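You operate a simulated robot arm through the tools that you are given. There is no shell and no other tool. Be economical: measure what you need, move in short steps, check, and stop when the job is done.

The job below is to be done with a simulated robot arm. You get a single attempt, and the scene is never put back.

Task
Press the bearing that the job card names into the bracket.
Fine: start it in the bore, slide in, one stroke at MID until the green lamp, slide out again.

The check looks at the end state, three seconds after you hand in, the way a careful person would. Anything else that was tipped, shoved, dropped, spilled or broken makes it a failure.

Robot
A 7-joint arm with a two-finger parallel gripper, fixed in place. Base frame: the origin is at the foot of the arm, x ahead of it, y to its left, z up; the work surface is at about z = 2.8. Units: cm, rad, N and s.
With the tool pointing down near the work surface it reaches from about 22 to 62 cm from the base axis. Its first joint turns from -1.152 to 1.152 rad. Payload 2.6 kg.
Tool frame: the origin (TCP) lies between the finger pads and is the grasp point; the fingertips stand 3 cm ahead of it; z points along the fingers, y is the line along which they close. Largest opening 9.4 cm; finger width 2.8, thickness 1; the body of the gripper, 5 by 9.6 cm, starts 5.5 cm behind the TCP.
Orientation is that of the tool frame in the base frame, as a unit quaternion [w, x, y, z]. With the fingers straight down and closing along the base's y, the tool's x points along the base's -x, its y along +y and its z along -z.

Tools
- The arm moves only by the tool play_rows. Its argument "increments" is text: rows parted by semicolons, each of 7 numbers parted by spaces: the shift along the tool's x, y, z in cm, then the turn, a rotation vector about the tool's x, y, z in rad, then the opening in per cent of the stroke, from 0 (shut) to 100 (fully open). In form: tx ty tz ax ay az grip; .... A call has 1 to 8 rows; each row is the pose to reach, as a shift and turn from the pose commanded when the call began, along the tool's axes at that moment. A row lasts 0.2 s, in which the tool goes at most 5 cm and 0.15 rad; a call with a longer step from one row to the next is refused whole, and so is a gripper value outside its range. Where a pose cannot be reached the arm comes as near as it can. A force on the tool above 40 N (or 10 N above the force at the start of the call, whichever is more), or a blocked arm, ends the call early, and 0.2 s more pass. The fingers move at their own pace (about 7.2 cm/s each) and stop on an object; they squeeze with about 25 N. The grip force told is the motor's: it shows also when the fingers shut on nothing. Time passes only in rows, and 0.2 s behind the last, so rows that repeat a pose let the fingers close. It gives the time, the measured TCP pose, the force on the tool (base axes), the opening and the grip force at its end, in the units of the frame above (readings bear some noise).
- Cameras (640 x 400 px; columns grow to the right, rows downward): "scene" is fixed at [2.8, 42.2, 57.09]; the picture's right is [-0.85, -0.52, 0.00], its down [-0.26, 0.42, -0.87] and it looks along [0.45, -0.74, -0.50] (base axes); focal length 325 px, centre (320, 200). "wrist" rides on the gripper at [-3.7, 0, -5.8] in the tool frame; the picture's right is [0.00, -1.00, 0.00], its down [0.97, 0.00, -0.24] and it looks along [0.24, 0.00, 0.97] (tool axes); focal length 218 px, centre (320, 200). There is no depth. A picture from a camera that has moved, and an enlarged one, comes with that camera's place and axes in the base frame and with its lens.
- camera(camera): a new picture of that camera. It takes no simulated time.
- inspect(camera, box): a new picture of the part [left, top, right, bottom] of that camera's present view, enlarged. It takes no simulated time.
- sign_off(): hands the job in; it is judged then, once.

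Work in short steps. Places have to be worked out from the pictures, the camera data and where the tool is seen: move nearer, look again, correct. Check each grasp and each placing, and mend what went wrong. You have 120 turns and 68 pictures in all, those below and enlarged ones among them. Open the gripper and draw the arm clear of the work before you hand the job in, unless the task says otherwise; then end with one line.

The tools are called after "Request:" as a command line: name --argument value ..., lists and objects as JSON in quotes. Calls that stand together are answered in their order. play_rows: Moves the arm, as the interface text tells. Its arguments: {"type":"object","properties":{"increments":{"type":"string"}},"required":["increments"]} The other tools are called the same way: camera (camera) takes a picture; inspect (camera, box) takes an enlarged picture of a part of a camera's view; sign_off () hands the job in.

At the start:

```text
clock: 0.0
tool_pos: [37.4, -18.2, 31.63]
ee_rot: [0.001, 0.001, 1.0, 0.0]
contact_force: [1.8, 0.1, 0.6]
width: 9.4
finger_force: 0.1
```

scene: 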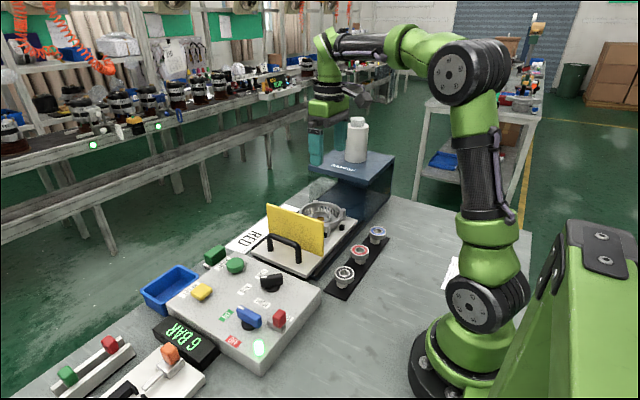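
wrist: 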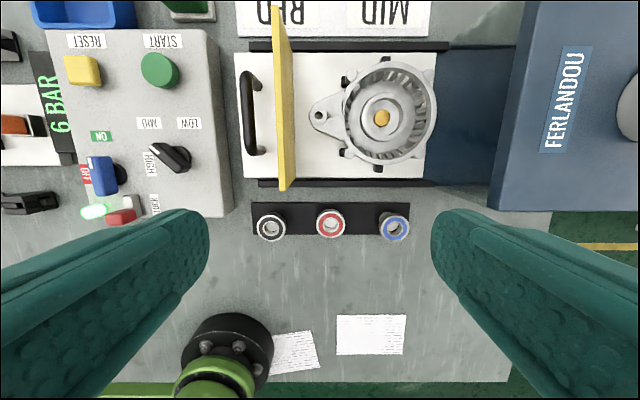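

I'll look closely at the control panel, the card and the fixture first.

Request:
inspect --camera "wrist" --box '[0, 0, 240, 230]'

Request:
inspect --camera "wrist" --box '[230, 0, 450, 250]'

Request:
inspect --camera "scene" --box '[140, 190, 400, 380]'

Request:
inspect --camera "wrist" --box '[260, 300, 420, 390]'

```text
1.74 times, centred on (120, 115) of wrist
camera zoom: at [41.07, -18.12, 37.44], right [0.0, -1.0, 0.0], down [-0.97, 0.0, 0.24], along [-0.24, 0.0, -0.97], focal length 380 px, centre (668, 348)
```

zoom: 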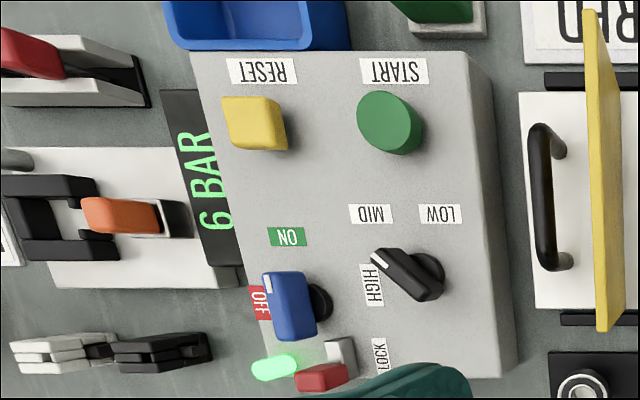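

```text
1.60 times, centred on (340, 125) of wrist
camera zoom: at [41.07, -18.12, 37.44], right [0.0, -1.0, 0.0], down [-0.97, 0.0, 0.24], along [-0.24, 0.0, -0.97], focal length 349 px, centre (288, 320)
```

zoom: 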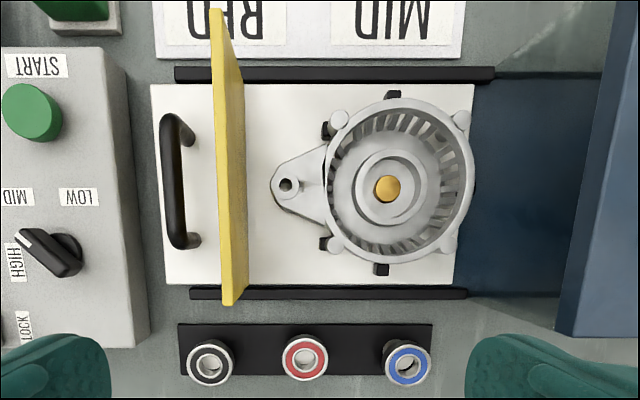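

```text
2.11 times, centred on (270, 285) of scene
camera zoom: at [2.8, 42.2, 57.09], right [-0.85, -0.52, 0.0], down [-0.26, 0.42, -0.87], along [0.45, -0.74, -0.5], focal length 685 px, centre (425, 21)
```

zoom: 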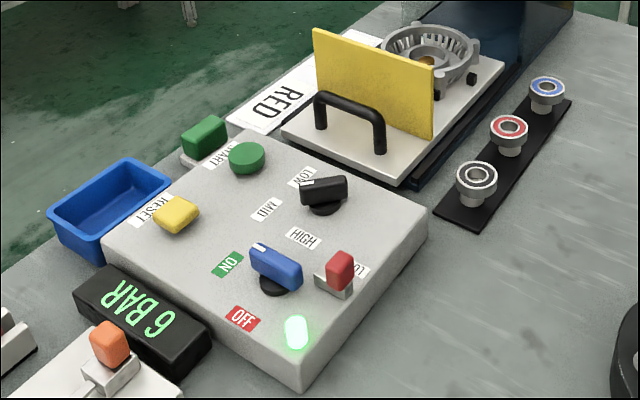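

```text
4.00 times, centred on (340, 345) of wrist
camera zoom: at [41.07, -18.12, 37.44], right [0.0, -1.0, 0.0], down [-0.97, 0.0, 0.24], along [-0.24, 0.0, -0.97], focal length 873 px, centre (240, -380)
```

zoom: 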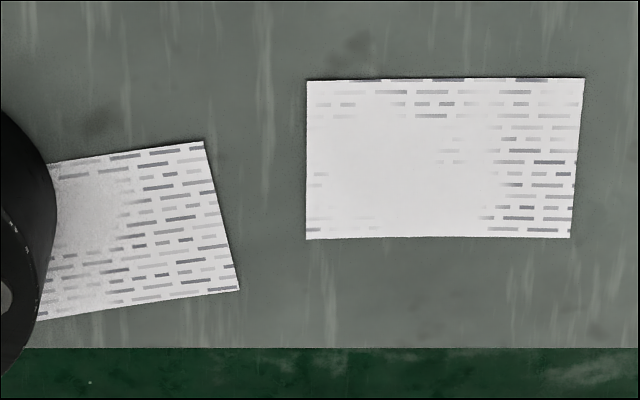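

The card reads RED / MID. I'll move above the panel for a perpendicular view of the knobs.

Request:
play_rows --increments "0 4.5 0 0 0 0 100; 0 9 0 0 0 0 100; 0 13.5 0 0 0 0 100; 0 18 0 0 0 0 100; 0 20 0 0 0 0 100; 0 20 0 0 0 0 100"

Request:
camera --camera "wrist"

Request:
inspect --camera "wrist" --box '[200, 20, 460, 230]'

Request:
camera --camera "scene"

```text
clock: 1.4
tool_pos: [37.54, 2.14, 31.67]
ee_rot: [0.001, 0.0, 1.0, 0.0]
contact_force: [-1.4, 0.5, -0.7]
width: 9.39
finger_force: 0.1
```

```text
61 pictures are left
camera wrist: at [41.25, 2.14, 37.58], right [0.0, -1.0, 0.0], down [-0.97, 0.0, 0.24], along [-0.24, 0.0, -0.97], focal length 218 px, centre (320, 200)
```

wrist: 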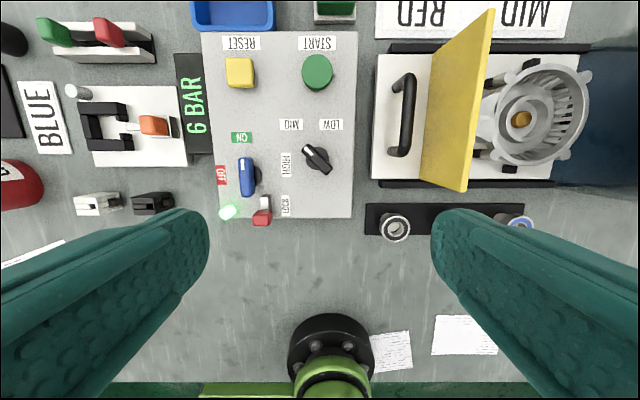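

```text
1.90 times, centred on (330, 125) of wrist
camera zoom: at [41.25, 2.14, 37.58], right [0.0, -1.0, 0.0], down [-0.97, 0.0, 0.24], along [-0.24, 0.0, -0.97], focal length 416 px, centre (301, 343)
```

zoom: 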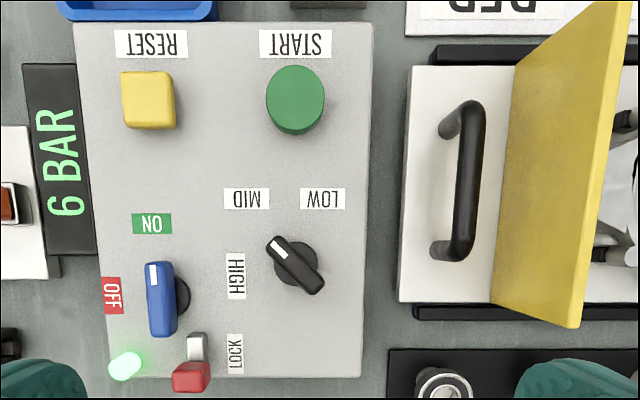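

```text
59 pictures are left
```

scene: 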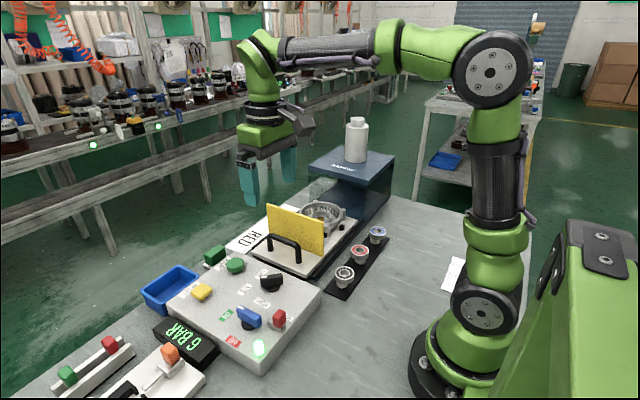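

The selector points to MID and the blue switch to ON already. There's another card "BLUE" at left; I'll look there to be sure which card is the job card.

Request:
inspect --camera "wrist" --box '[0, 0, 220, 260]'

Request:
play_rows --increments "0 4.5 0 0 0 0 100; 0 9 0 0 0 0 100; 0 13 0 0 0 0 100; 0 13 0 0 0 0 100"

Request:
camera --camera "wrist"

```text
1.54 times, centred on (110, 130) of wrist
camera zoom: at [41.25, 2.14, 37.58], right [0.0, -1.0, 0.0], down [-0.97, 0.0, 0.24], along [-0.24, 0.0, -0.97], focal length 336 px, centre (643, 308)
```

zoom: 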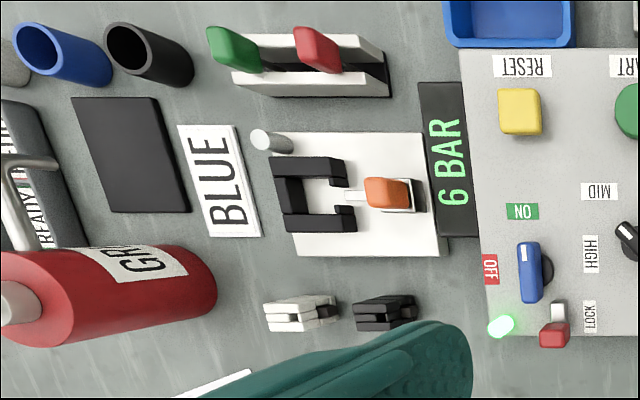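

```text
clock: 2.4
tool_pos: [37.77, 14.64, 31.78]
ee_rot: [0.0, 0.0, 1.0, 0.001]
contact_force: [-0.9, 0.3, -0.4]
width: 9.41
finger_force: 0.1
```

```text
57 pictures are left
camera wrist: at [41.35, 14.72, 37.62], right [0.0, -1.0, 0.0], down [-0.97, 0.0, 0.24], along [-0.24, 0.0, -0.97], focal length 218 px, centre (320, 200)
```

wrist: 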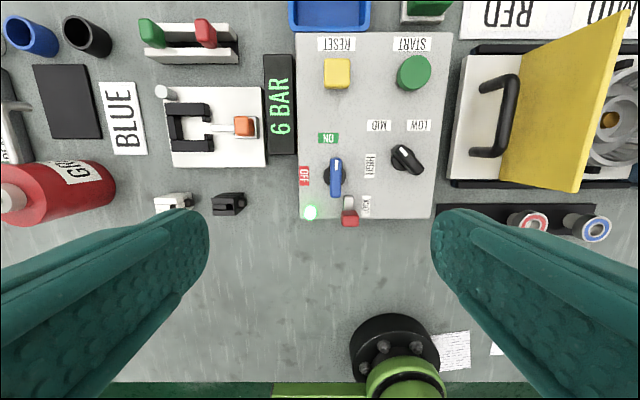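

The RED/MID card sits with the press; the other station is unrelated. Now go over the bearings for a close look.

Request:
play_rows --increments "1 -4.5 0 0 0 0 100; 2 -9 0 0 0 0 100; 3 -13.5 0 0 0 0 100; 4 -18 0 0 0 0 100; 5 -22.5 0 0 0 0 100; 5.5 -27 0 0 0 0 100; 5.5 -31.5 0 0 0 0 100; 5.5 -34.6 2 0 0 0 100"

Request:
play_rows --increments "0 0 4 0 0 0 100; 0 0 8 0 0 0 100; 0 0 10 0 0 0 100; 0 0 10 0 0 0 100"

Request:
camera --camera "wrist"

Request:
camera --camera "scene"

```text
clock: 4.2
tool_pos: [31.8, -20.05, 29.33]
ee_rot: [0.0, 0.0, 1.0, 0.0]
contact_force: [0.0, -0.8, -0.6]
width: 9.38
finger_force: 0.1
```

```text
clock: 5.2
tool_pos: [31.8, -19.78, 19.47]
ee_rot: [0.0, 0.0, 1.0, 0.0]
contact_force: [0.3, 0.4, 0.4]
width: 9.39
finger_force: 0.0
```

```text
56 pictures are left
camera wrist: at [35.54, -19.77, 25.31], right [0.0, -1.0, 0.0], down [-0.97, 0.0, 0.24], along [-0.24, 0.0, -0.97], focal length 218 px, centre (320, 200)
```

wrist: 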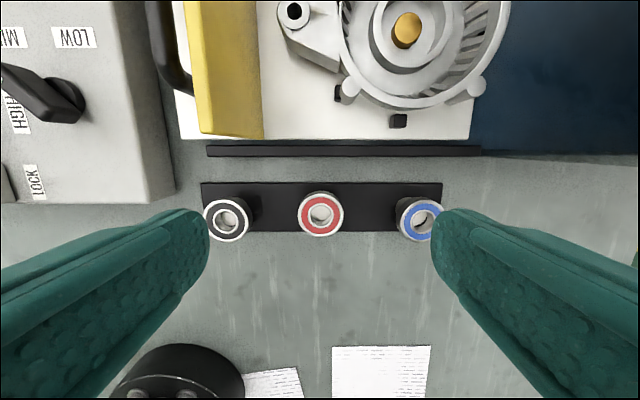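

```text
55 pictures are left
```

scene: 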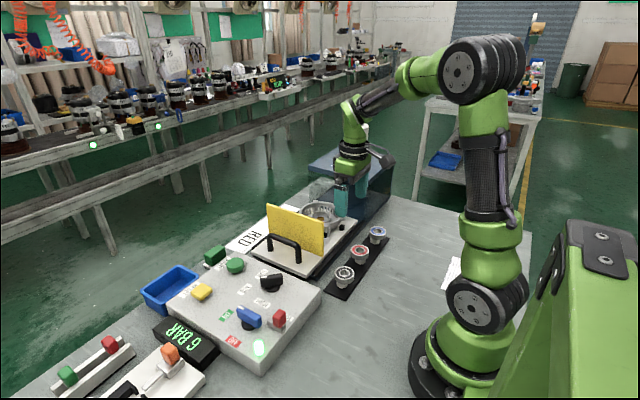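

The red bearing is roughly at (28.7, −20), height uncertain. I'll descend partway with x toward 29 and look again to triangulate.

Request:
play_rows --increments "1.5 0 3 0 0 0 75; 2.8 0 6 0 0 0 75; 2.8 0 6.5 0 0 0 75; 2.8 0 6.5 0 0 0 75"

Request:
camera --camera "wrist"

Request:
inspect --camera "scene" --box '[300, 180, 420, 300]'

```text
clock: 6.2
tool_pos: [29.18, -19.83, 12.93]
ee_rot: [0.0, 0.001, 1.0, 0.0]
contact_force: [0.4, -0.3, 0.5]
width: 7.03
finger_force: 0.0
```

```text
54 pictures are left
camera wrist: at [32.84, -19.8, 18.79], right [0.0, -1.0, 0.0], down [-0.97, 0.0, 0.24], along [-0.24, 0.0, -0.97], focal length 218 px, centre (320, 200)
```

wrist: 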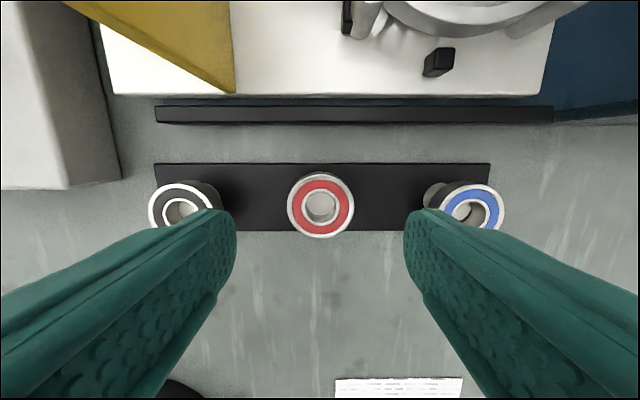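

```text
3.33 times, centred on (360, 240) of scene
camera zoom: at [2.8, 42.2, 57.09], right [-0.85, -0.52, 0.0], down [-0.26, 0.42, -0.87], along [0.45, -0.74, -0.5], focal length 1084 px, centre (187, 67)
```

zoom: 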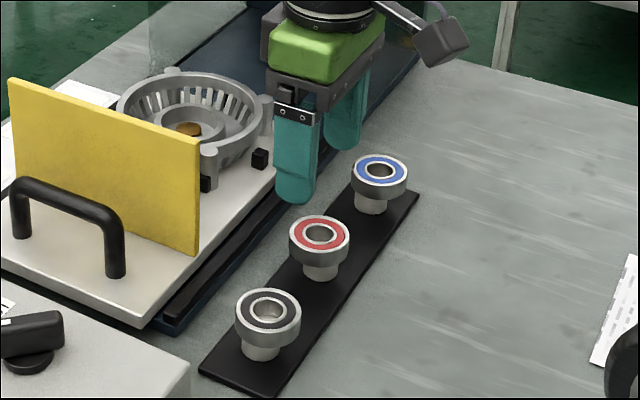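

Bearing top is about z≈5, at x≈29.0, y≈−19.8. I'll descend to put fingertips at z≈6.5 and check from the scene camera.

Request:
play_rows --increments "0.1 0 2 0 0 0 75; 0.1 0 3.4 0 0 0 75; 0.1 0 3.4 0 0 0 75"

Request:
camera --camera "wrist"

Request:
inspect --camera "scene" --box '[310, 190, 410, 290]'

```text
clock: 7.0
tool_pos: [28.97, -19.7, 9.58]
ee_rot: [0.0, 0.0, 1.0, 0.0]
contact_force: [-0.4, -0.3, 0.1]
width: 7.05
finger_force: 0.1
```

```text
52 pictures are left
camera wrist: at [32.73, -19.77, 15.42], right [0.0, -1.0, 0.0], down [-0.97, 0.0, 0.24], along [-0.24, 0.0, -0.97], focal length 218 px, centre (320, 200)
```

wrist: 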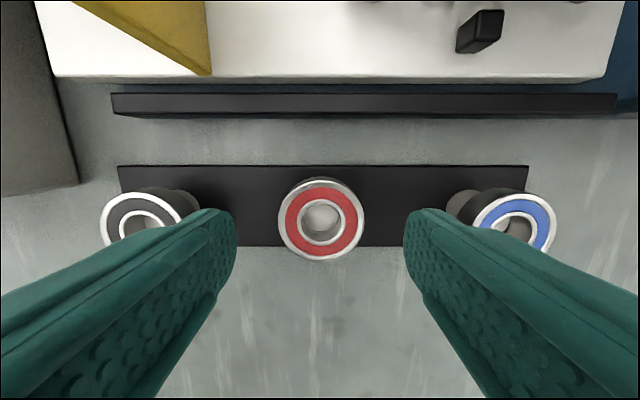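

```text
4.00 times, centred on (360, 240) of scene
camera zoom: at [2.8, 42.2, 57.09], right [-0.85, -0.52, 0.0], down [-0.26, 0.42, -0.87], along [0.45, -0.74, -0.5], focal length 1301 px, centre (160, 40)
```

zoom: 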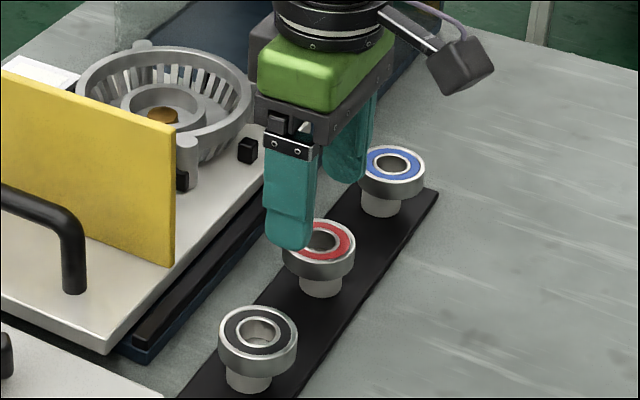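

Re-triangulating both views (scene vs wrist agree with strip near z≈0, bearing top ≈3.9, x≈28.6). I'll lower in a small step to tips ≈4.5 and check.

Request:
play_rows --increments "0.35 0 1 0 0 0 75; 0.35 0 2.0 0 0 0 75; 0.35 0 2.0 0 0 0 75"

Request:
camera --camera "wrist"

Request:
inspect --camera "scene" --box '[330, 220, 390, 280]'

```text
clock: 7.8
tool_pos: [28.76, -19.9, 7.71]
ee_rot: [0.001, 0.0, 1.0, 0.0]
contact_force: [-0.4, 0.1, -0.4]
width: 7.05
finger_force: 0.2
```

```text
50 pictures are left
camera wrist: at [32.39, -19.83, 13.55], right [0.0, -1.0, 0.0], down [-0.97, 0.0, 0.24], along [-0.24, 0.0, -0.97], focal length 218 px, centre (320, 200)
```

wrist: 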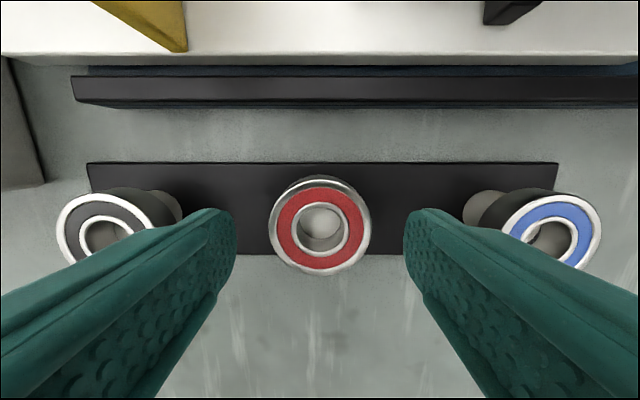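

```text
6.67 times, centred on (360, 250) of scene
camera zoom: at [2.8, 42.2, 57.09], right [-0.85, -0.52, 0.0], down [-0.26, 0.42, -0.87], along [0.45, -0.74, -0.5], focal length 2169 px, centre (53, -133)
```

zoom: 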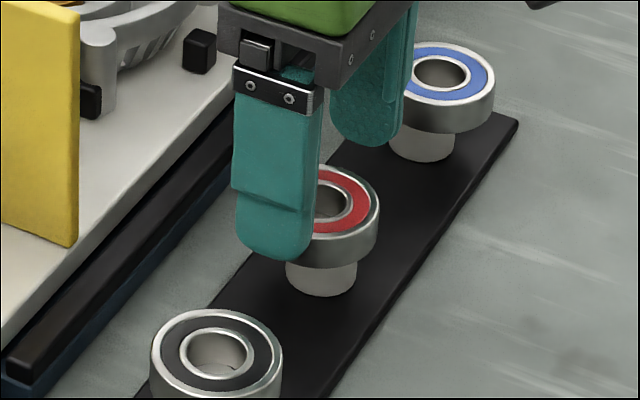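

Bearing axis ≈(28.85, −19.85), top ≈4.0. Lower so tips overlap about 0.8 cm of the ring, then close.

Request:
play_rows --increments "-0.2 0 0.8 0 0 0 75; -0.2 0 1.5 0 0 0 75; -0.2 0 1.5 0 0 0 75; -0.2 0 1.5 0 0 0 60; -0.2 0 1.5 0 0 0 40; -0.2 0 1.5 0 0 0 30; -0.2 0 1.5 0 0 0 30"

Request:
camera --camera "wrist"

Request:
inspect --camera "scene" --box '[330, 220, 390, 280]'

```text
clock: 9.4
tool_pos: [28.97, -19.83, 6.27]
ee_rot: [0.0, 0.0, 1.0, 0.0]
contact_force: [-0.1, 0.3, -0.3]
width: 4.59
finger_force: 25.3
```

```text
48 pictures are left
camera wrist: at [32.57, -19.76, 12.09], right [0.0, -1.0, 0.0], down [-0.97, 0.0, 0.24], along [-0.24, 0.0, -0.97], focal length 218 px, centre (320, 200)
```

wrist: 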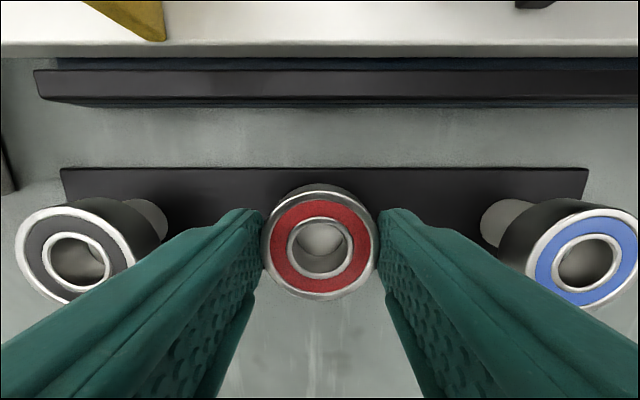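

```text
6.67 times, centred on (360, 250) of scene
camera zoom: at [2.8, 42.2, 57.09], right [-0.85, -0.52, 0.0], down [-0.26, 0.42, -0.87], along [0.45, -0.74, -0.5], focal length 2169 px, centre (53, -133)
```

zoom: 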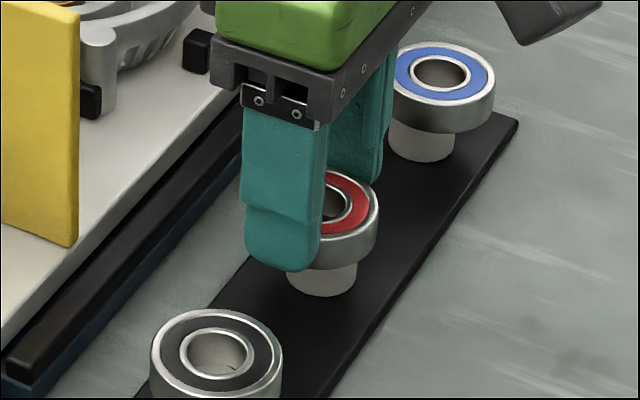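

Grasped (4.6 cm, 25 N). Lift straight up.

Request:
play_rows --increments "0 0 -1.5 0 0 0 30; 0 0 -4 0 0 0 30; 0 0 -8 0 0 0 30; 0 0 -12 0 0 0 30; 0 0 -15 0 0 0 30; 0 0 -15 0 0 0 30"

Request:
camera --camera "wrist"

Request:
inspect --camera "scene" --box '[240, 120, 420, 290]'

```text
clock: 10.8
tool_pos: [29.07, -19.66, 21.06]
ee_rot: [0.0, 0.0, 1.0, 0.0]
contact_force: [-0.1, 0.6, 0.1]
width: 4.58
finger_force: 25.8
```

```text
46 pictures are left
camera wrist: at [32.66, -19.62, 26.91], right [0.0, -1.0, 0.0], down [-0.97, 0.0, 0.24], along [-0.24, 0.0, -0.97], focal length 218 px, centre (320, 200)
```

wrist: 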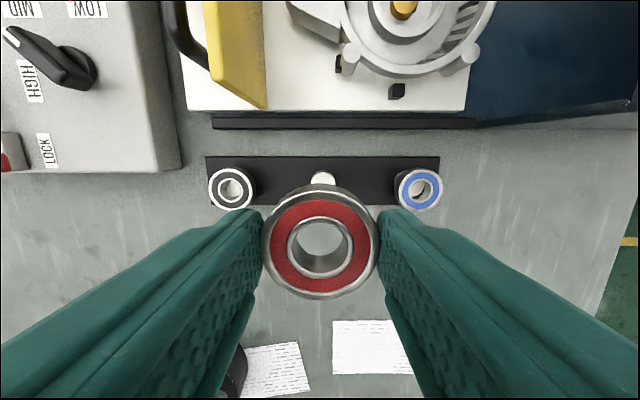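

```text
2.35 times, centred on (330, 205) of scene
camera zoom: at [2.8, 42.2, 57.09], right [-0.85, -0.52, 0.0], down [-0.26, 0.42, -0.87], along [0.45, -0.74, -0.5], focal length 765 px, centre (296, 188)
```

zoom: 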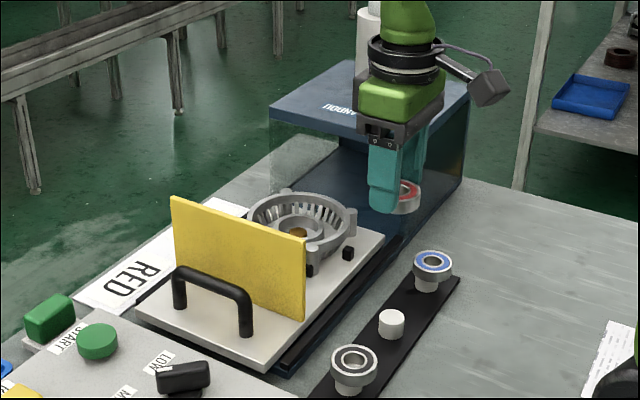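

Bearing is held level. Now move to view the bracket bore from a good angle, above and before it.

Request:
play_rows --increments "-3.5 -2.5 -2 0 0 0 30; -7 -5 -3 0 0 0 30; -8.4 -7.2 -3 0 0 0 30; -8.4 -7.2 -3 0 0 0 30"

Request:
inspect --camera "wrist" --box '[220, 0, 460, 200]'

Request:
inspect --camera "scene" --box '[240, 120, 400, 270]'

```text
clock: 11.8
tool_pos: [37.28, -26.77, 24.2]
ee_rot: [0.0, 0.0, 1.0, 0.0]
contact_force: [-0.1, 0.0, -0.3]
width: 4.62
finger_force: 25.1
```

```text
2.00 times, centred on (340, 100) of wrist
camera zoom: at [41.01, -26.7, 29.96], right [0.0, -1.0, 0.0], down [-0.97, 0.0, 0.24], along [-0.24, 0.0, -0.97], focal length 436 px, centre (280, 400)
```

zoom: 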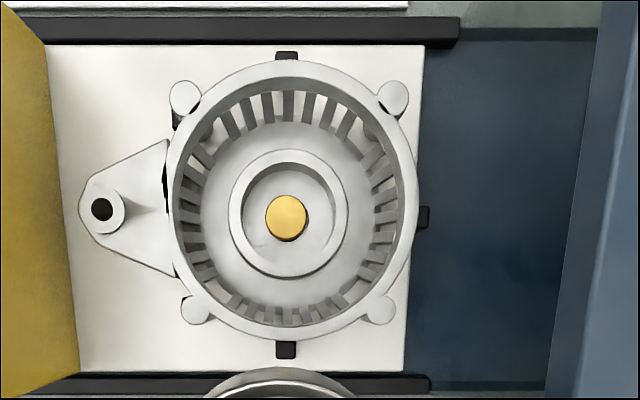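

```text
2.67 times, centred on (320, 195) of scene
camera zoom: at [2.8, 42.2, 57.09], right [-0.85, -0.52, 0.0], down [-0.26, 0.42, -0.87], along [0.45, -0.74, -0.5], focal length 868 px, centre (320, 213)
```

zoom: 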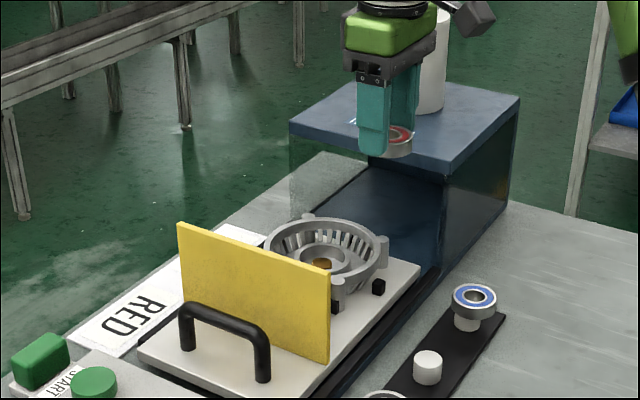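

Bore is around (45, −27.2, ~4.5). Go so that the camera is straight over the bore, lower, to fix x,y independent of height.

Request:
play_rows --increments "-2 -0.2 3 0 0 0 30; -4.15 -0.2 6 0 0 0 30; -4.15 -0.2 9 0 0 0 30; -4.15 -0.2 9 0 0 0 30"

Request:
inspect --camera "wrist" --box '[220, 40, 420, 200]'

Request:
inspect --camera "scene" --box '[260, 150, 380, 250]'

```text
clock: 12.8
tool_pos: [41.29, -26.92, 14.96]
ee_rot: [0.001, 0.0, 1.0, 0.0]
contact_force: [-0.1, -0.4, -0.8]
width: 4.58
finger_force: 24.9
```

```text
2.50 times, centred on (320, 120) of wrist
camera zoom: at [44.95, -26.96, 20.93], right [0.0, -1.0, 0.0], down [-0.97, 0.0, 0.24], along [-0.24, 0.0, -0.97], focal length 546 px, centre (320, 400)
```

zoom: 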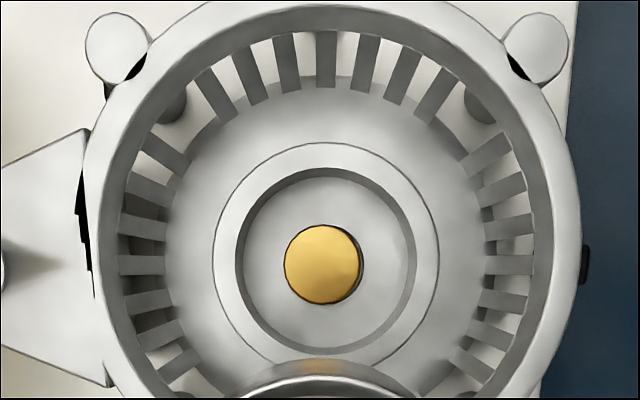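

```text
4.00 times, centred on (320, 200) of scene
camera zoom: at [2.8, 42.2, 57.09], right [-0.85, -0.52, 0.0], down [-0.26, 0.42, -0.87], along [0.45, -0.74, -0.5], focal length 1301 px, centre (320, 200)
```

zoom: 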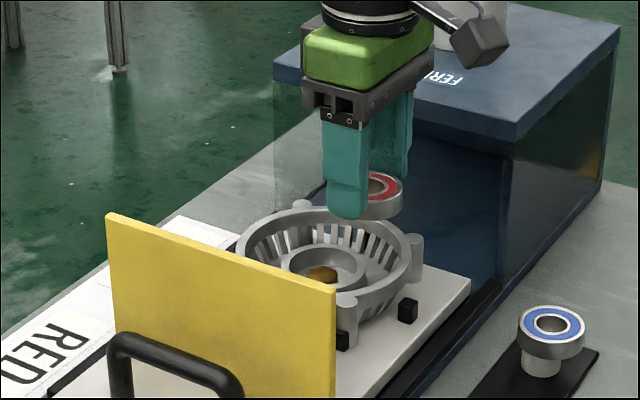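

Bore axis ≈ (45.05, −27.1), rim z≈5. Check the bearing's exact offset in the hand.

Request:
inspect --camera "wrist" --box '[240, 170, 400, 310]'

```text
2.86 times, centred on (320, 240) of wrist
camera zoom: at [44.95, -26.96, 20.93], right [0.0, -1.0, 0.0], down [-0.97, 0.0, 0.24], along [-0.24, 0.0, -0.97], focal length 624 px, centre (320, 86)
```

zoom: 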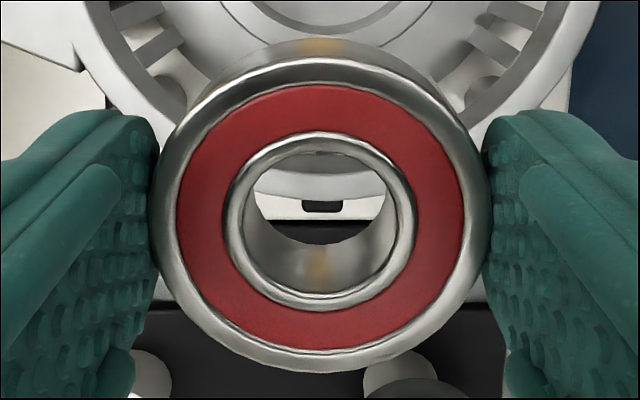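

The ring's top is ~1 cm inside the tips, so little sticks out below for starting in the bore. I'll set it back on its pedestal and re-grip shallower.

Request:
play_rows --increments "0 0 -4 0 0 0 30; 3 1.8 -6 0 0 0 30; 6.5 3.8 -6 0 0 0 30; 10 5.8 -6 0 0 0 30; 12.55 7.4 -6 0 0 0 30; 12.55 7.4 -6 0 0 0 30"

Request:
play_rows --increments "0 0 4 0 0 0 30; 0 0 8 0 0 0 30; 0 0 12 0 0 0 30; 0 0 14 0 0 0 30; 0 0 14.7 0 0 0 30; 0 0 14.9 0 0 0 30; 0 0 14.95 0 0 0 30"

Request:
inspect --camera "scene" --box '[330, 220, 390, 280]'

```text
clock: 14.2
tool_pos: [28.99, -19.75, 21.13]
ee_rot: [0.0, 0.0, 1.0, -0.001]
contact_force: [-0.5, -0.4, -0.3]
width: 4.58
finger_force: 24.7
```

```text
clock: 15.8
tool_pos: [28.79, -19.81, 6.16]
ee_rot: [0.001, 0.0, 1.0, 0.0]
contact_force: [-2.1, -0.3, 11.0]
width: 4.57
finger_force: 25.2
```

```text
6.67 times, centred on (360, 250) of scene
camera zoom: at [2.8, 42.2, 57.09], right [-0.85, -0.52, 0.0], down [-0.26, 0.42, -0.87], along [0.45, -0.74, -0.5], focal length 2169 px, centre (53, -133)
```

zoom: 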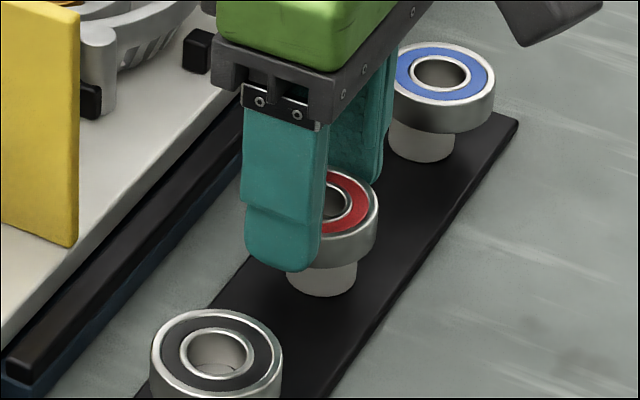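

Seated (11 N). Open slightly, rise 0.5 cm, re-grip.

Request:
play_rows --increments "0 0 0 0 0 0 60; 0 0 0 0 0 0 60; 0 0 -0.5 0 0 0 60; 0 0 -0.5 0 0 0 60; 0 0 -0.5 0 0 0 40; 0 0 -0.5 0 0 0 30; 0 0 -0.5 0 0 0 30; 0 0 -0.5 0 0 0 30"

Request:
play_rows --increments "0 0 -1.5 0 0 0 30; 0 0 -4 0 0 0 30; 0 0 -8 0 0 0 30; 0 0 -12 0 0 0 30; 0 0 -14.5 0 0 0 30; 0 0 -14.5 0 0 0 30"

Request:
inspect --camera "wrist" --box '[240, 170, 400, 310]'

```text
clock: 17.6
tool_pos: [28.78, -19.78, 6.61]
ee_rot: [0.001, 0.0, 1.0, 0.0]
contact_force: [-0.5, -0.5, 0.7]
width: 4.58
finger_force: 24.5
```

```text
clock: 19.0
tool_pos: [28.73, -19.44, 21.14]
ee_rot: [0.0, -0.001, 1.0, -0.001]
contact_force: [0.5, 0.4, -0.7]
width: 4.6
finger_force: 24.6
```

```text
2.86 times, centred on (320, 240) of wrist
camera zoom: at [32.4, -19.44, 27.05], right [0.0, -1.0, 0.0], down [-0.97, 0.0, 0.24], along [-0.24, 0.0, -0.97], focal length 624 px, centre (320, 86)
```

zoom: 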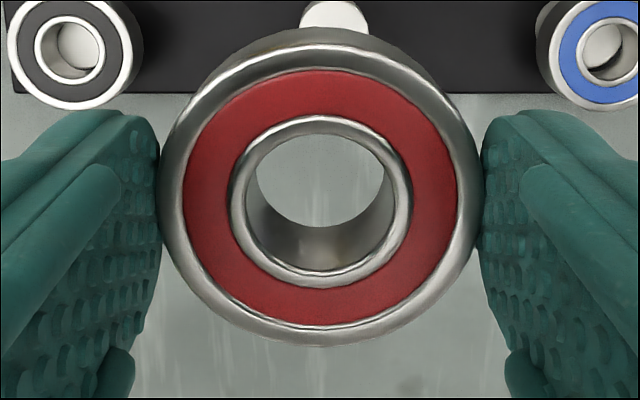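

Now a shallow, level grip (tips ~0.55 below the top, bottom free). Return to the bore-viewing pose, a bit lower.

Request:
play_rows --increments "-3 -1.8 0 0 0 0 30; -6.5 -3.8 0 0 0 0 30; -10 -5.8 0 0 0 0 30; -12.55 -7.54 0 0 0 0 30; -12.55 -7.54 4 0 0 0 30; -12.55 -7.54 8 0 0 0 30; -12.55 -7.54 8 0 0 0 30"

Request:
inspect --camera "wrist" --box '[220, 40, 420, 200]'

Request:
inspect --camera "scene" --box '[270, 160, 370, 240]'

```text
clock: 20.6
tool_pos: [41.85, -26.97, 13.24]
ee_rot: [0.0, 0.0, 1.0, 0.0]
contact_force: [-0.1, 0.2, -1.2]
width: 4.57
finger_force: 25.0
```

```text
2.50 times, centred on (320, 120) of wrist
camera zoom: at [45.43, -27.05, 19.13], right [0.0, -1.0, 0.0], down [-0.97, 0.0, 0.24], along [-0.24, 0.0, -0.97], focal length 546 px, centre (320, 400)
```

zoom: 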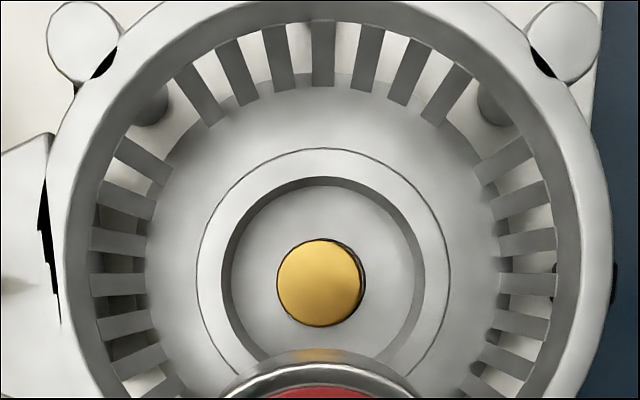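

```text
5.00 times, centred on (320, 200) of scene
camera zoom: at [2.8, 42.2, 57.09], right [-0.85, -0.52, 0.0], down [-0.26, 0.42, -0.87], along [0.45, -0.74, -0.5], focal length 1626 px, centre (320, 200)
```

zoom: 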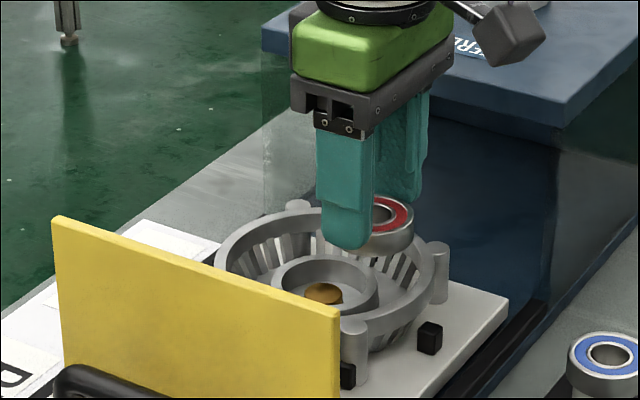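

Bore is 3.35 cm ahead of the TCP and 0.07 to the right. Shift over it and lower a little, then check from the scene.

Request:
play_rows --increments "-1.7 -0.07 0 0 0 0 30; -3.34 -0.07 0 0 0 0 30; -3.34 -0.07 1 0 0 0 30; -3.34 -0.07 1.5 0 0 0 30; -3.34 -0.07 1.5 0 0 0 30"

Request:
inspect --camera "scene" --box '[285, 170, 365, 230]'

Request:
camera --camera "wrist"

```text
clock: 21.8
tool_pos: [45.03, -27.35, 11.65]
ee_rot: [0.0, -0.001, 1.0, 0.0]
contact_force: [0.4, -0.6, -0.8]
width: 4.56
finger_force: 24.9
```

```text
6.67 times, centred on (325, 200) of scene
camera zoom: at [2.8, 42.2, 57.09], right [-0.85, -0.52, 0.0], down [-0.26, 0.42, -0.87], along [0.45, -0.74, -0.5], focal length 2169 px, centre (287, 200)
```

zoom: 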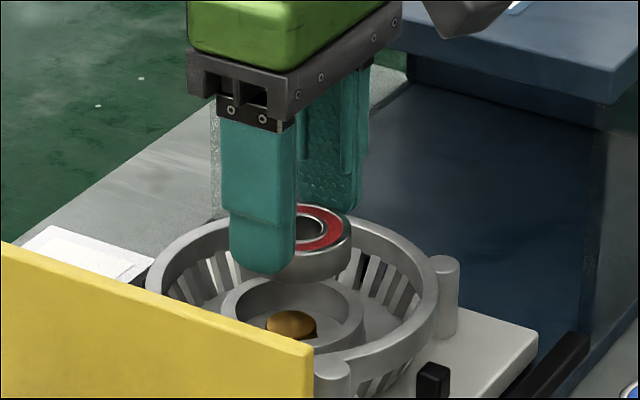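

```text
34 pictures are left
camera wrist: at [48.55, -27.33, 17.59], right [0.0, -1.0, 0.0], down [-0.97, 0.0, 0.24], along [-0.24, 0.0, -0.97], focal length 218 px, centre (320, 200)
```

wrist: 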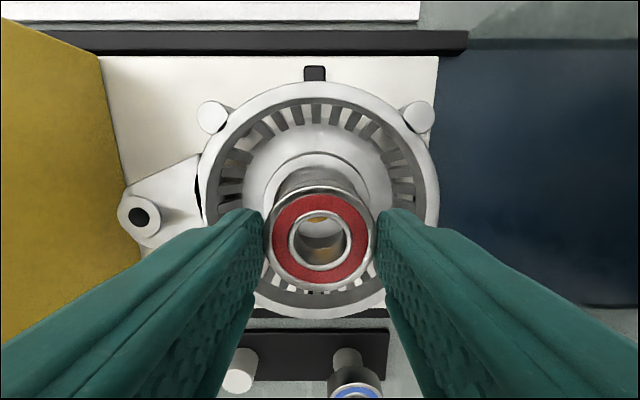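

Scene suggests the bearing may be ~0.3 cm short in x; I'll zoom to measure this precisely.

Request:
inspect --camera "scene" --box '[300, 190, 348, 220]'

Request:
inspect --camera "wrist" --box '[240, 130, 400, 310]'

```text
13.33 times, centred on (324, 205) of scene
camera zoom: at [2.8, 42.2, 57.09], right [-0.85, -0.52, 0.0], down [-0.26, 0.42, -0.87], along [0.45, -0.74, -0.5], focal length 4337 px, centre (267, 133)
```

zoom: 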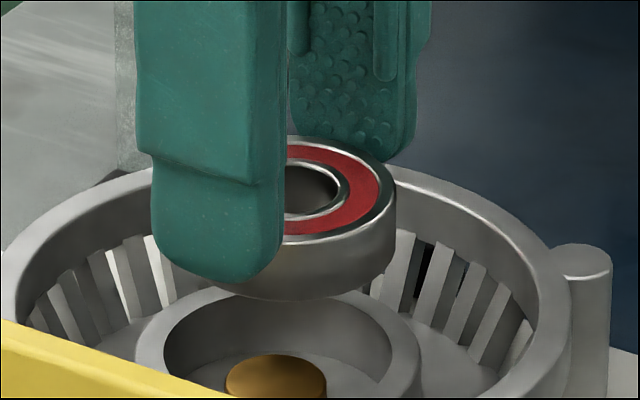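

```text
2.22 times, centred on (320, 220) of wrist
camera zoom: at [48.55, -27.33, 17.59], right [0.0, -1.0, 0.0], down [-0.97, 0.0, 0.24], along [-0.24, 0.0, -0.97], focal length 485 px, centre (320, 156)
```

zoom: 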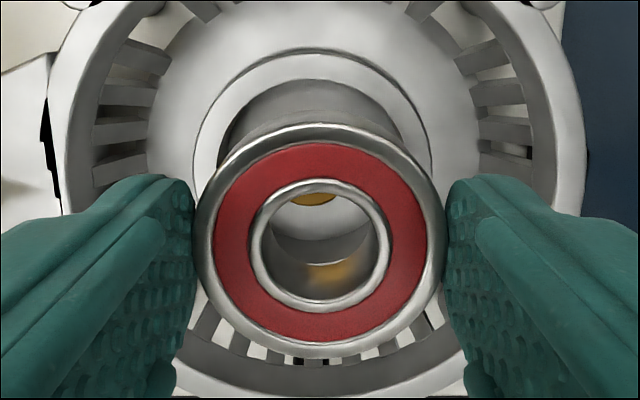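

Combining both views: the bearing needs about +0.18 in x and +0.2 in y. Correct, and lower a bit.

Request:
play_rows --increments "-0.18 0.2 0.4 0 0 0 30; -0.18 0.2 0.8 0 0 0 30; -0.18 0.2 0.8 0 0 0 30; -0.18 0.2 0.8 0 0 0 30"

Request:
inspect --camera "scene" --box '[300, 190, 348, 220]'

Request:
inspect --camera "wrist" --box '[240, 130, 400, 310]'

```text
clock: 22.8
tool_pos: [44.82, -27.15, 10.91]
ee_rot: [0.001, 0.0, 1.0, 0.0]
contact_force: [0.9, 0.6, -1.3]
width: 4.58
finger_force: 25.7
```

```text
13.33 times, centred on (324, 205) of scene
camera zoom: at [2.8, 42.2, 57.09], right [-0.85, -0.52, 0.0], down [-0.26, 0.42, -0.87], along [0.45, -0.74, -0.5], focal length 4337 px, centre (267, 133)
```

zoom: 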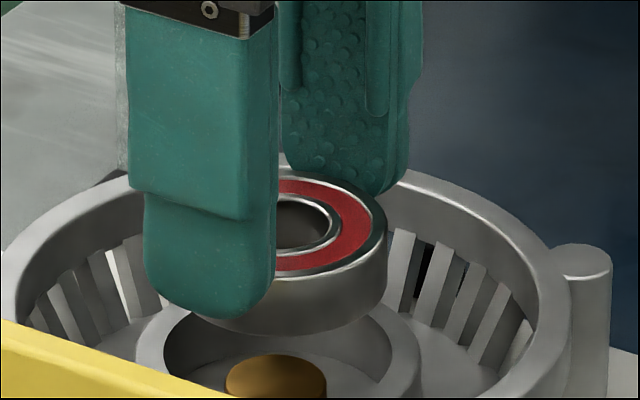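

```text
2.22 times, centred on (320, 220) of wrist
camera zoom: at [48.61, -27.09, 16.8], right [0.0, -1.0, 0.0], down [-0.97, 0.0, 0.24], along [-0.24, 0.0, -0.97], focal length 485 px, centre (320, 156)
```

zoom: 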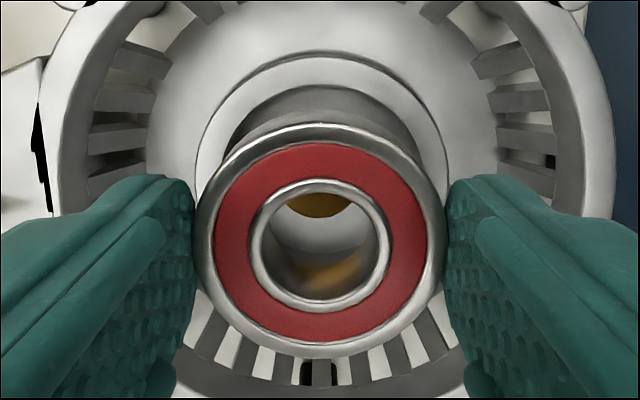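

Now aligned within ~0.06 cm. Small x fix and lower 1.6 cm, then check.

Request:
play_rows --increments "-0.06 0 0.6 0 0 0 30; -0.06 0 1.2 0 0 0 30; -0.06 0 1.6 0 0 0 30; -0.06 0 1.6 0 0 0 30"

Request:
inspect --camera "scene" --box '[300, 190, 348, 220]'

Request:
inspect --camera "wrist" --box '[240, 130, 400, 310]'

```text
clock: 23.8
tool_pos: [45.03, -27.11, 9.39]
ee_rot: [0.0, -0.001, 1.0, 0.001]
contact_force: [0.0, -0.3, -1.3]
width: 4.57
finger_force: 24.7
```

```text
13.33 times, centred on (324, 205) of scene
camera zoom: at [2.8, 42.2, 57.09], right [-0.85, -0.52, 0.0], down [-0.26, 0.42, -0.87], along [0.45, -0.74, -0.5], focal length 4337 px, centre (267, 133)
```

zoom: 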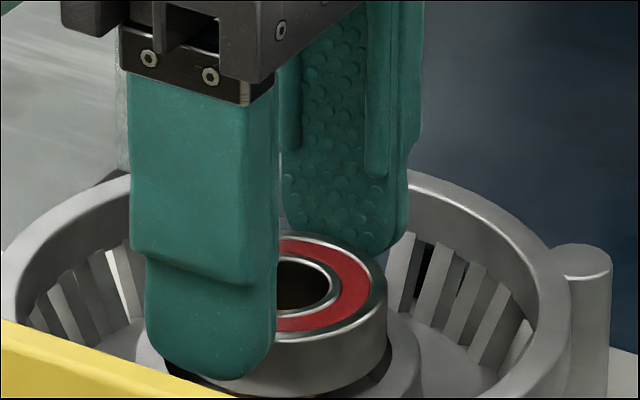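

```text
2.22 times, centred on (320, 220) of wrist
camera zoom: at [48.61, -27.12, 15.23], right [0.0, -1.0, 0.0], down [-0.97, 0.0, 0.24], along [-0.24, 0.0, -0.97], focal length 485 px, centre (320, 156)
```

zoom: 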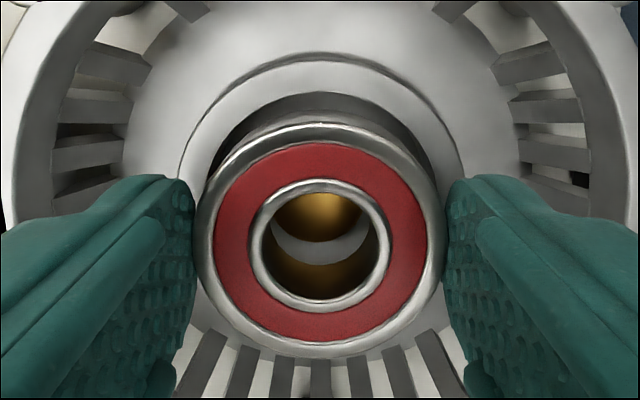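

Alignment holds. Continue lowering slowly into the bore while watching the force.

Request:
play_rows --increments "-0.05 0 0.2 0 0 0 30; -0.05 0 0.4 0 0 0 30; -0.05 0 0.6 0 0 0 30; -0.05 0 0.8 0 0 0 30; -0.05 0 0.8 0 0 0 30"

Request:
inspect --camera "scene" --box '[300, 195, 348, 225]'

```text
clock: 25.0
tool_pos: [45.02, -27.16, 8.7]
ee_rot: [0.0, 0.0, 1.0, 0.0]
contact_force: [0.2, -0.3, -1.3]
width: 4.56
finger_force: 25.2
```

```text
13.33 times, centred on (324, 210) of scene
camera zoom: at [2.8, 42.2, 57.09], right [-0.85, -0.52, 0.0], down [-0.26, 0.42, -0.87], along [0.45, -0.74, -0.5], focal length 4337 px, centre (267, 67)
```

zoom: 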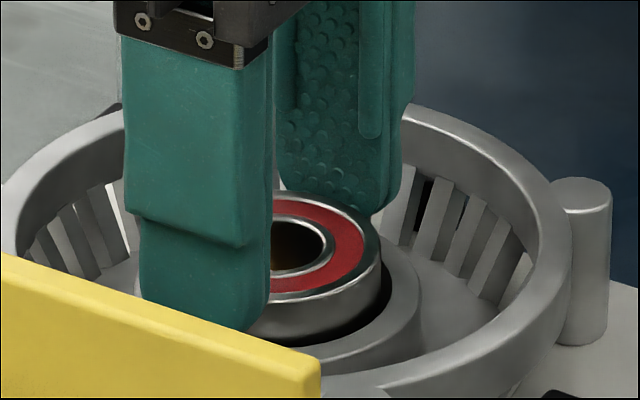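

Bearing is entering the bore mouth, centred. Continue down until contact.

Request:
play_rows --increments "0 0 0.15 0 0 0 30; 0 0 0.3 0 0 0 30; 0 0 0.45 0 0 0 30; 0 0 0.6 0 0 0 30; 0 0 0.6 0 0 0 30"

Request:
inspect --camera "scene" --box '[300, 195, 348, 225]'

```text
clock: 26.2
tool_pos: [45.01, -27.21, 8.15]
ee_rot: [0.003, 0.001, 1.0, -0.002]
contact_force: [-7.0, 1.3, 34.7]
width: 4.56
finger_force: 25.2
```

```text
13.33 times, centred on (324, 210) of scene
camera zoom: at [2.78, 42.21, 57.08], right [-0.85, -0.52, 0.0], down [-0.26, 0.42, -0.87], along [0.45, -0.74, -0.5], focal length 4337 px, centre (267, 67)
```

zoom: 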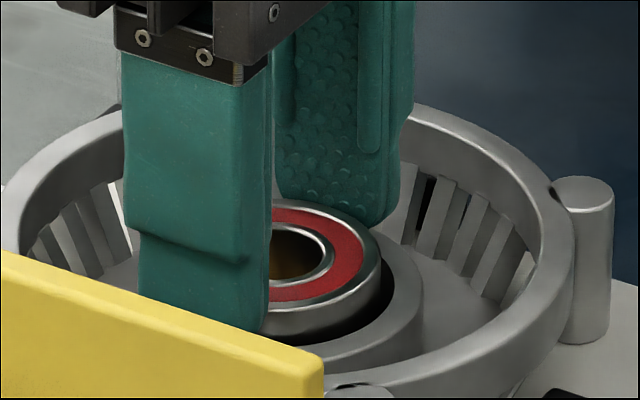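

Contact at 35 N. Relieve slightly and check the wrist view for bearing depth and level.

Request:
play_rows --increments "0 0 -0.15 0 0 0 30; 0 0 -0.15 0 0 0 30"

Request:
inspect --camera "wrist" --box '[240, 130, 400, 310]'

```text
clock: 26.8
tool_pos: [45.2, -27.03, 8.13]
ee_rot: [0.002, 0.0, 1.0, -0.001]
contact_force: [4.0, -2.0, 22.2]
width: 4.55
finger_force: 25.0
```

```text
2.22 times, centred on (320, 220) of wrist
camera zoom: at [48.83, -27.09, 14.08], right [0.0, -1.0, 0.0], down [-0.97, 0.0, 0.24], along [-0.24, 0.0, -0.97], focal length 485 px, centre (320, 156)
```

zoom: 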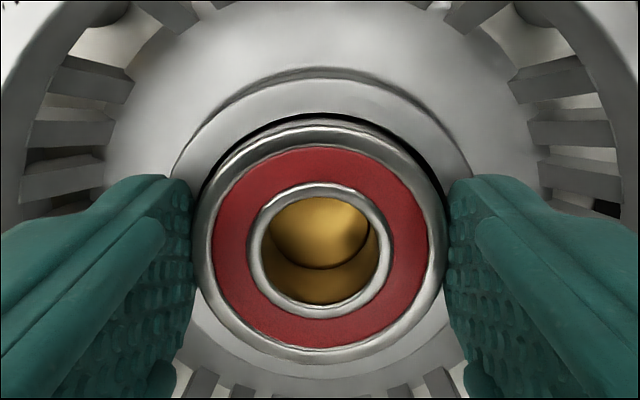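

It sits centred in the bore mouth. Ease off the remaining force and release with a small opening.

Request:
play_rows --increments "0 0 -0.1 0 0 0 30; 0 0 -0.1 0 0 0 55; 0 0 -0.1 0 0 0 65; 0 0 -0.1 0 0 0 65; 0 0 -1.5 0 0 0 65; 0 0 -1.5 0 0 0 65"

Request:
inspect --camera "wrist" --box '[240, 130, 400, 310]'

Request:
inspect --camera "scene" --box '[300, 195, 348, 225]'

```text
clock: 28.2
tool_pos: [45.08, -27.1, 9.55]
ee_rot: [-0.001, 0.001, 1.0, 0.0]
contact_force: [-0.4, -0.2, 0.4]
width: 6.11
finger_force: 0.1
```

```text
2.22 times, centred on (320, 220) of wrist
camera zoom: at [48.73, -27.03, 15.44], right [0.0, -1.0, 0.0], down [-0.97, 0.0, 0.24], along [-0.24, 0.0, -0.97], focal length 485 px, centre (320, 156)
```

zoom: 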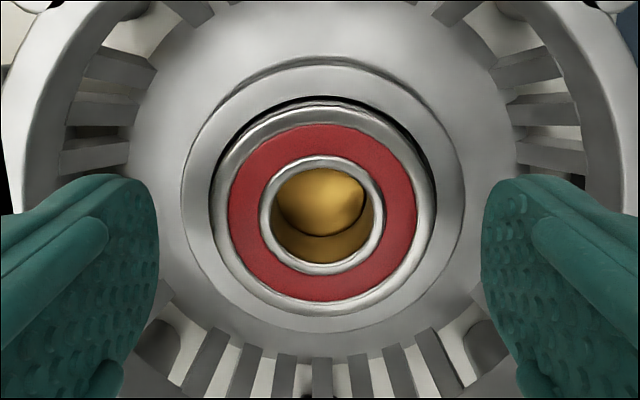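

```text
13.33 times, centred on (324, 210) of scene
camera zoom: at [2.8, 42.2, 57.09], right [-0.85, -0.52, 0.0], down [-0.26, 0.42, -0.87], along [0.45, -0.74, -0.5], focal length 4337 px, centre (267, 67)
```

zoom: 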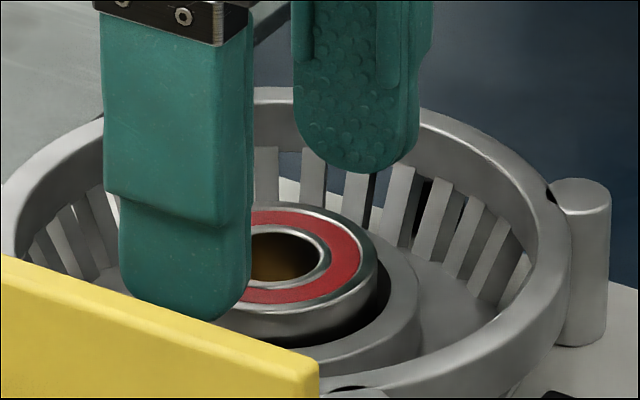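

Bearing is started in the bore, level. Raise and move over the handle/guard to measure them.

Request:
play_rows --increments "0 0 -4.5 0 0 0 65; 0 0 -9 0 0 0 65; 0 3 -12 0 0 0 65; 2 7.5 -12 0 0 0 65; 3 12 -12 0 0 0 65; 3 15 -12 0 0 0 65; 3 15 -12 0 0 0 65"

Request:
camera --camera "wrist"

Request:
inspect --camera "scene" --box '[190, 160, 370, 300]'

```text
clock: 29.8
tool_pos: [42.17, -12.09, 22.09]
ee_rot: [0.001, -0.001, 1.0, 0.0]
contact_force: [-0.4, 1.0, -0.6]
width: 6.13
finger_force: 0.0
```

```text
22 pictures are left
camera wrist: at [45.82, -12.06, 27.85], right [0.0, -1.0, 0.0], down [-0.97, 0.0, 0.24], along [-0.24, 0.0, -0.97], focal length 218 px, centre (320, 200)
```

wrist: 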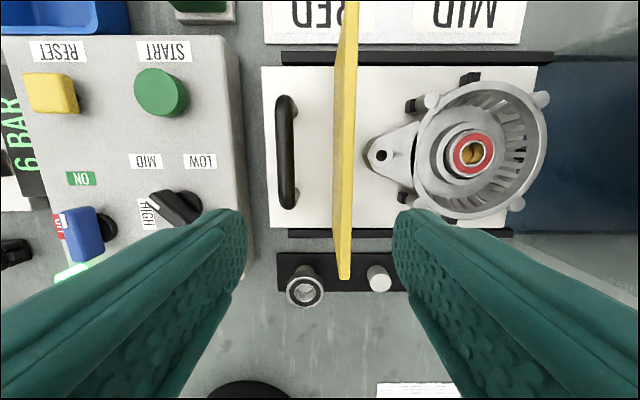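

```text
2.86 times, centred on (280, 230) of scene
camera zoom: at [2.8, 42.2, 57.09], right [-0.85, -0.52, 0.0], down [-0.26, 0.42, -0.87], along [0.45, -0.74, -0.5], focal length 929 px, centre (434, 114)
```

zoom: 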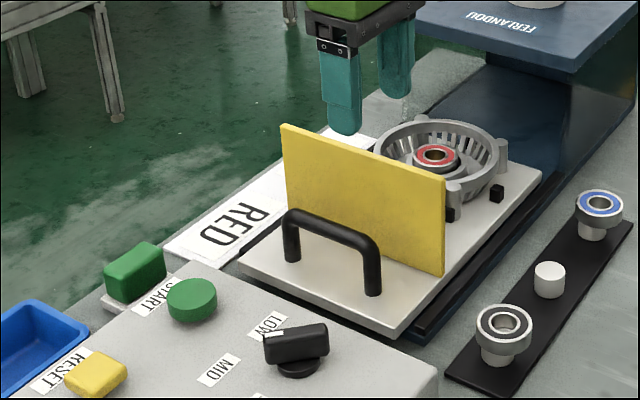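

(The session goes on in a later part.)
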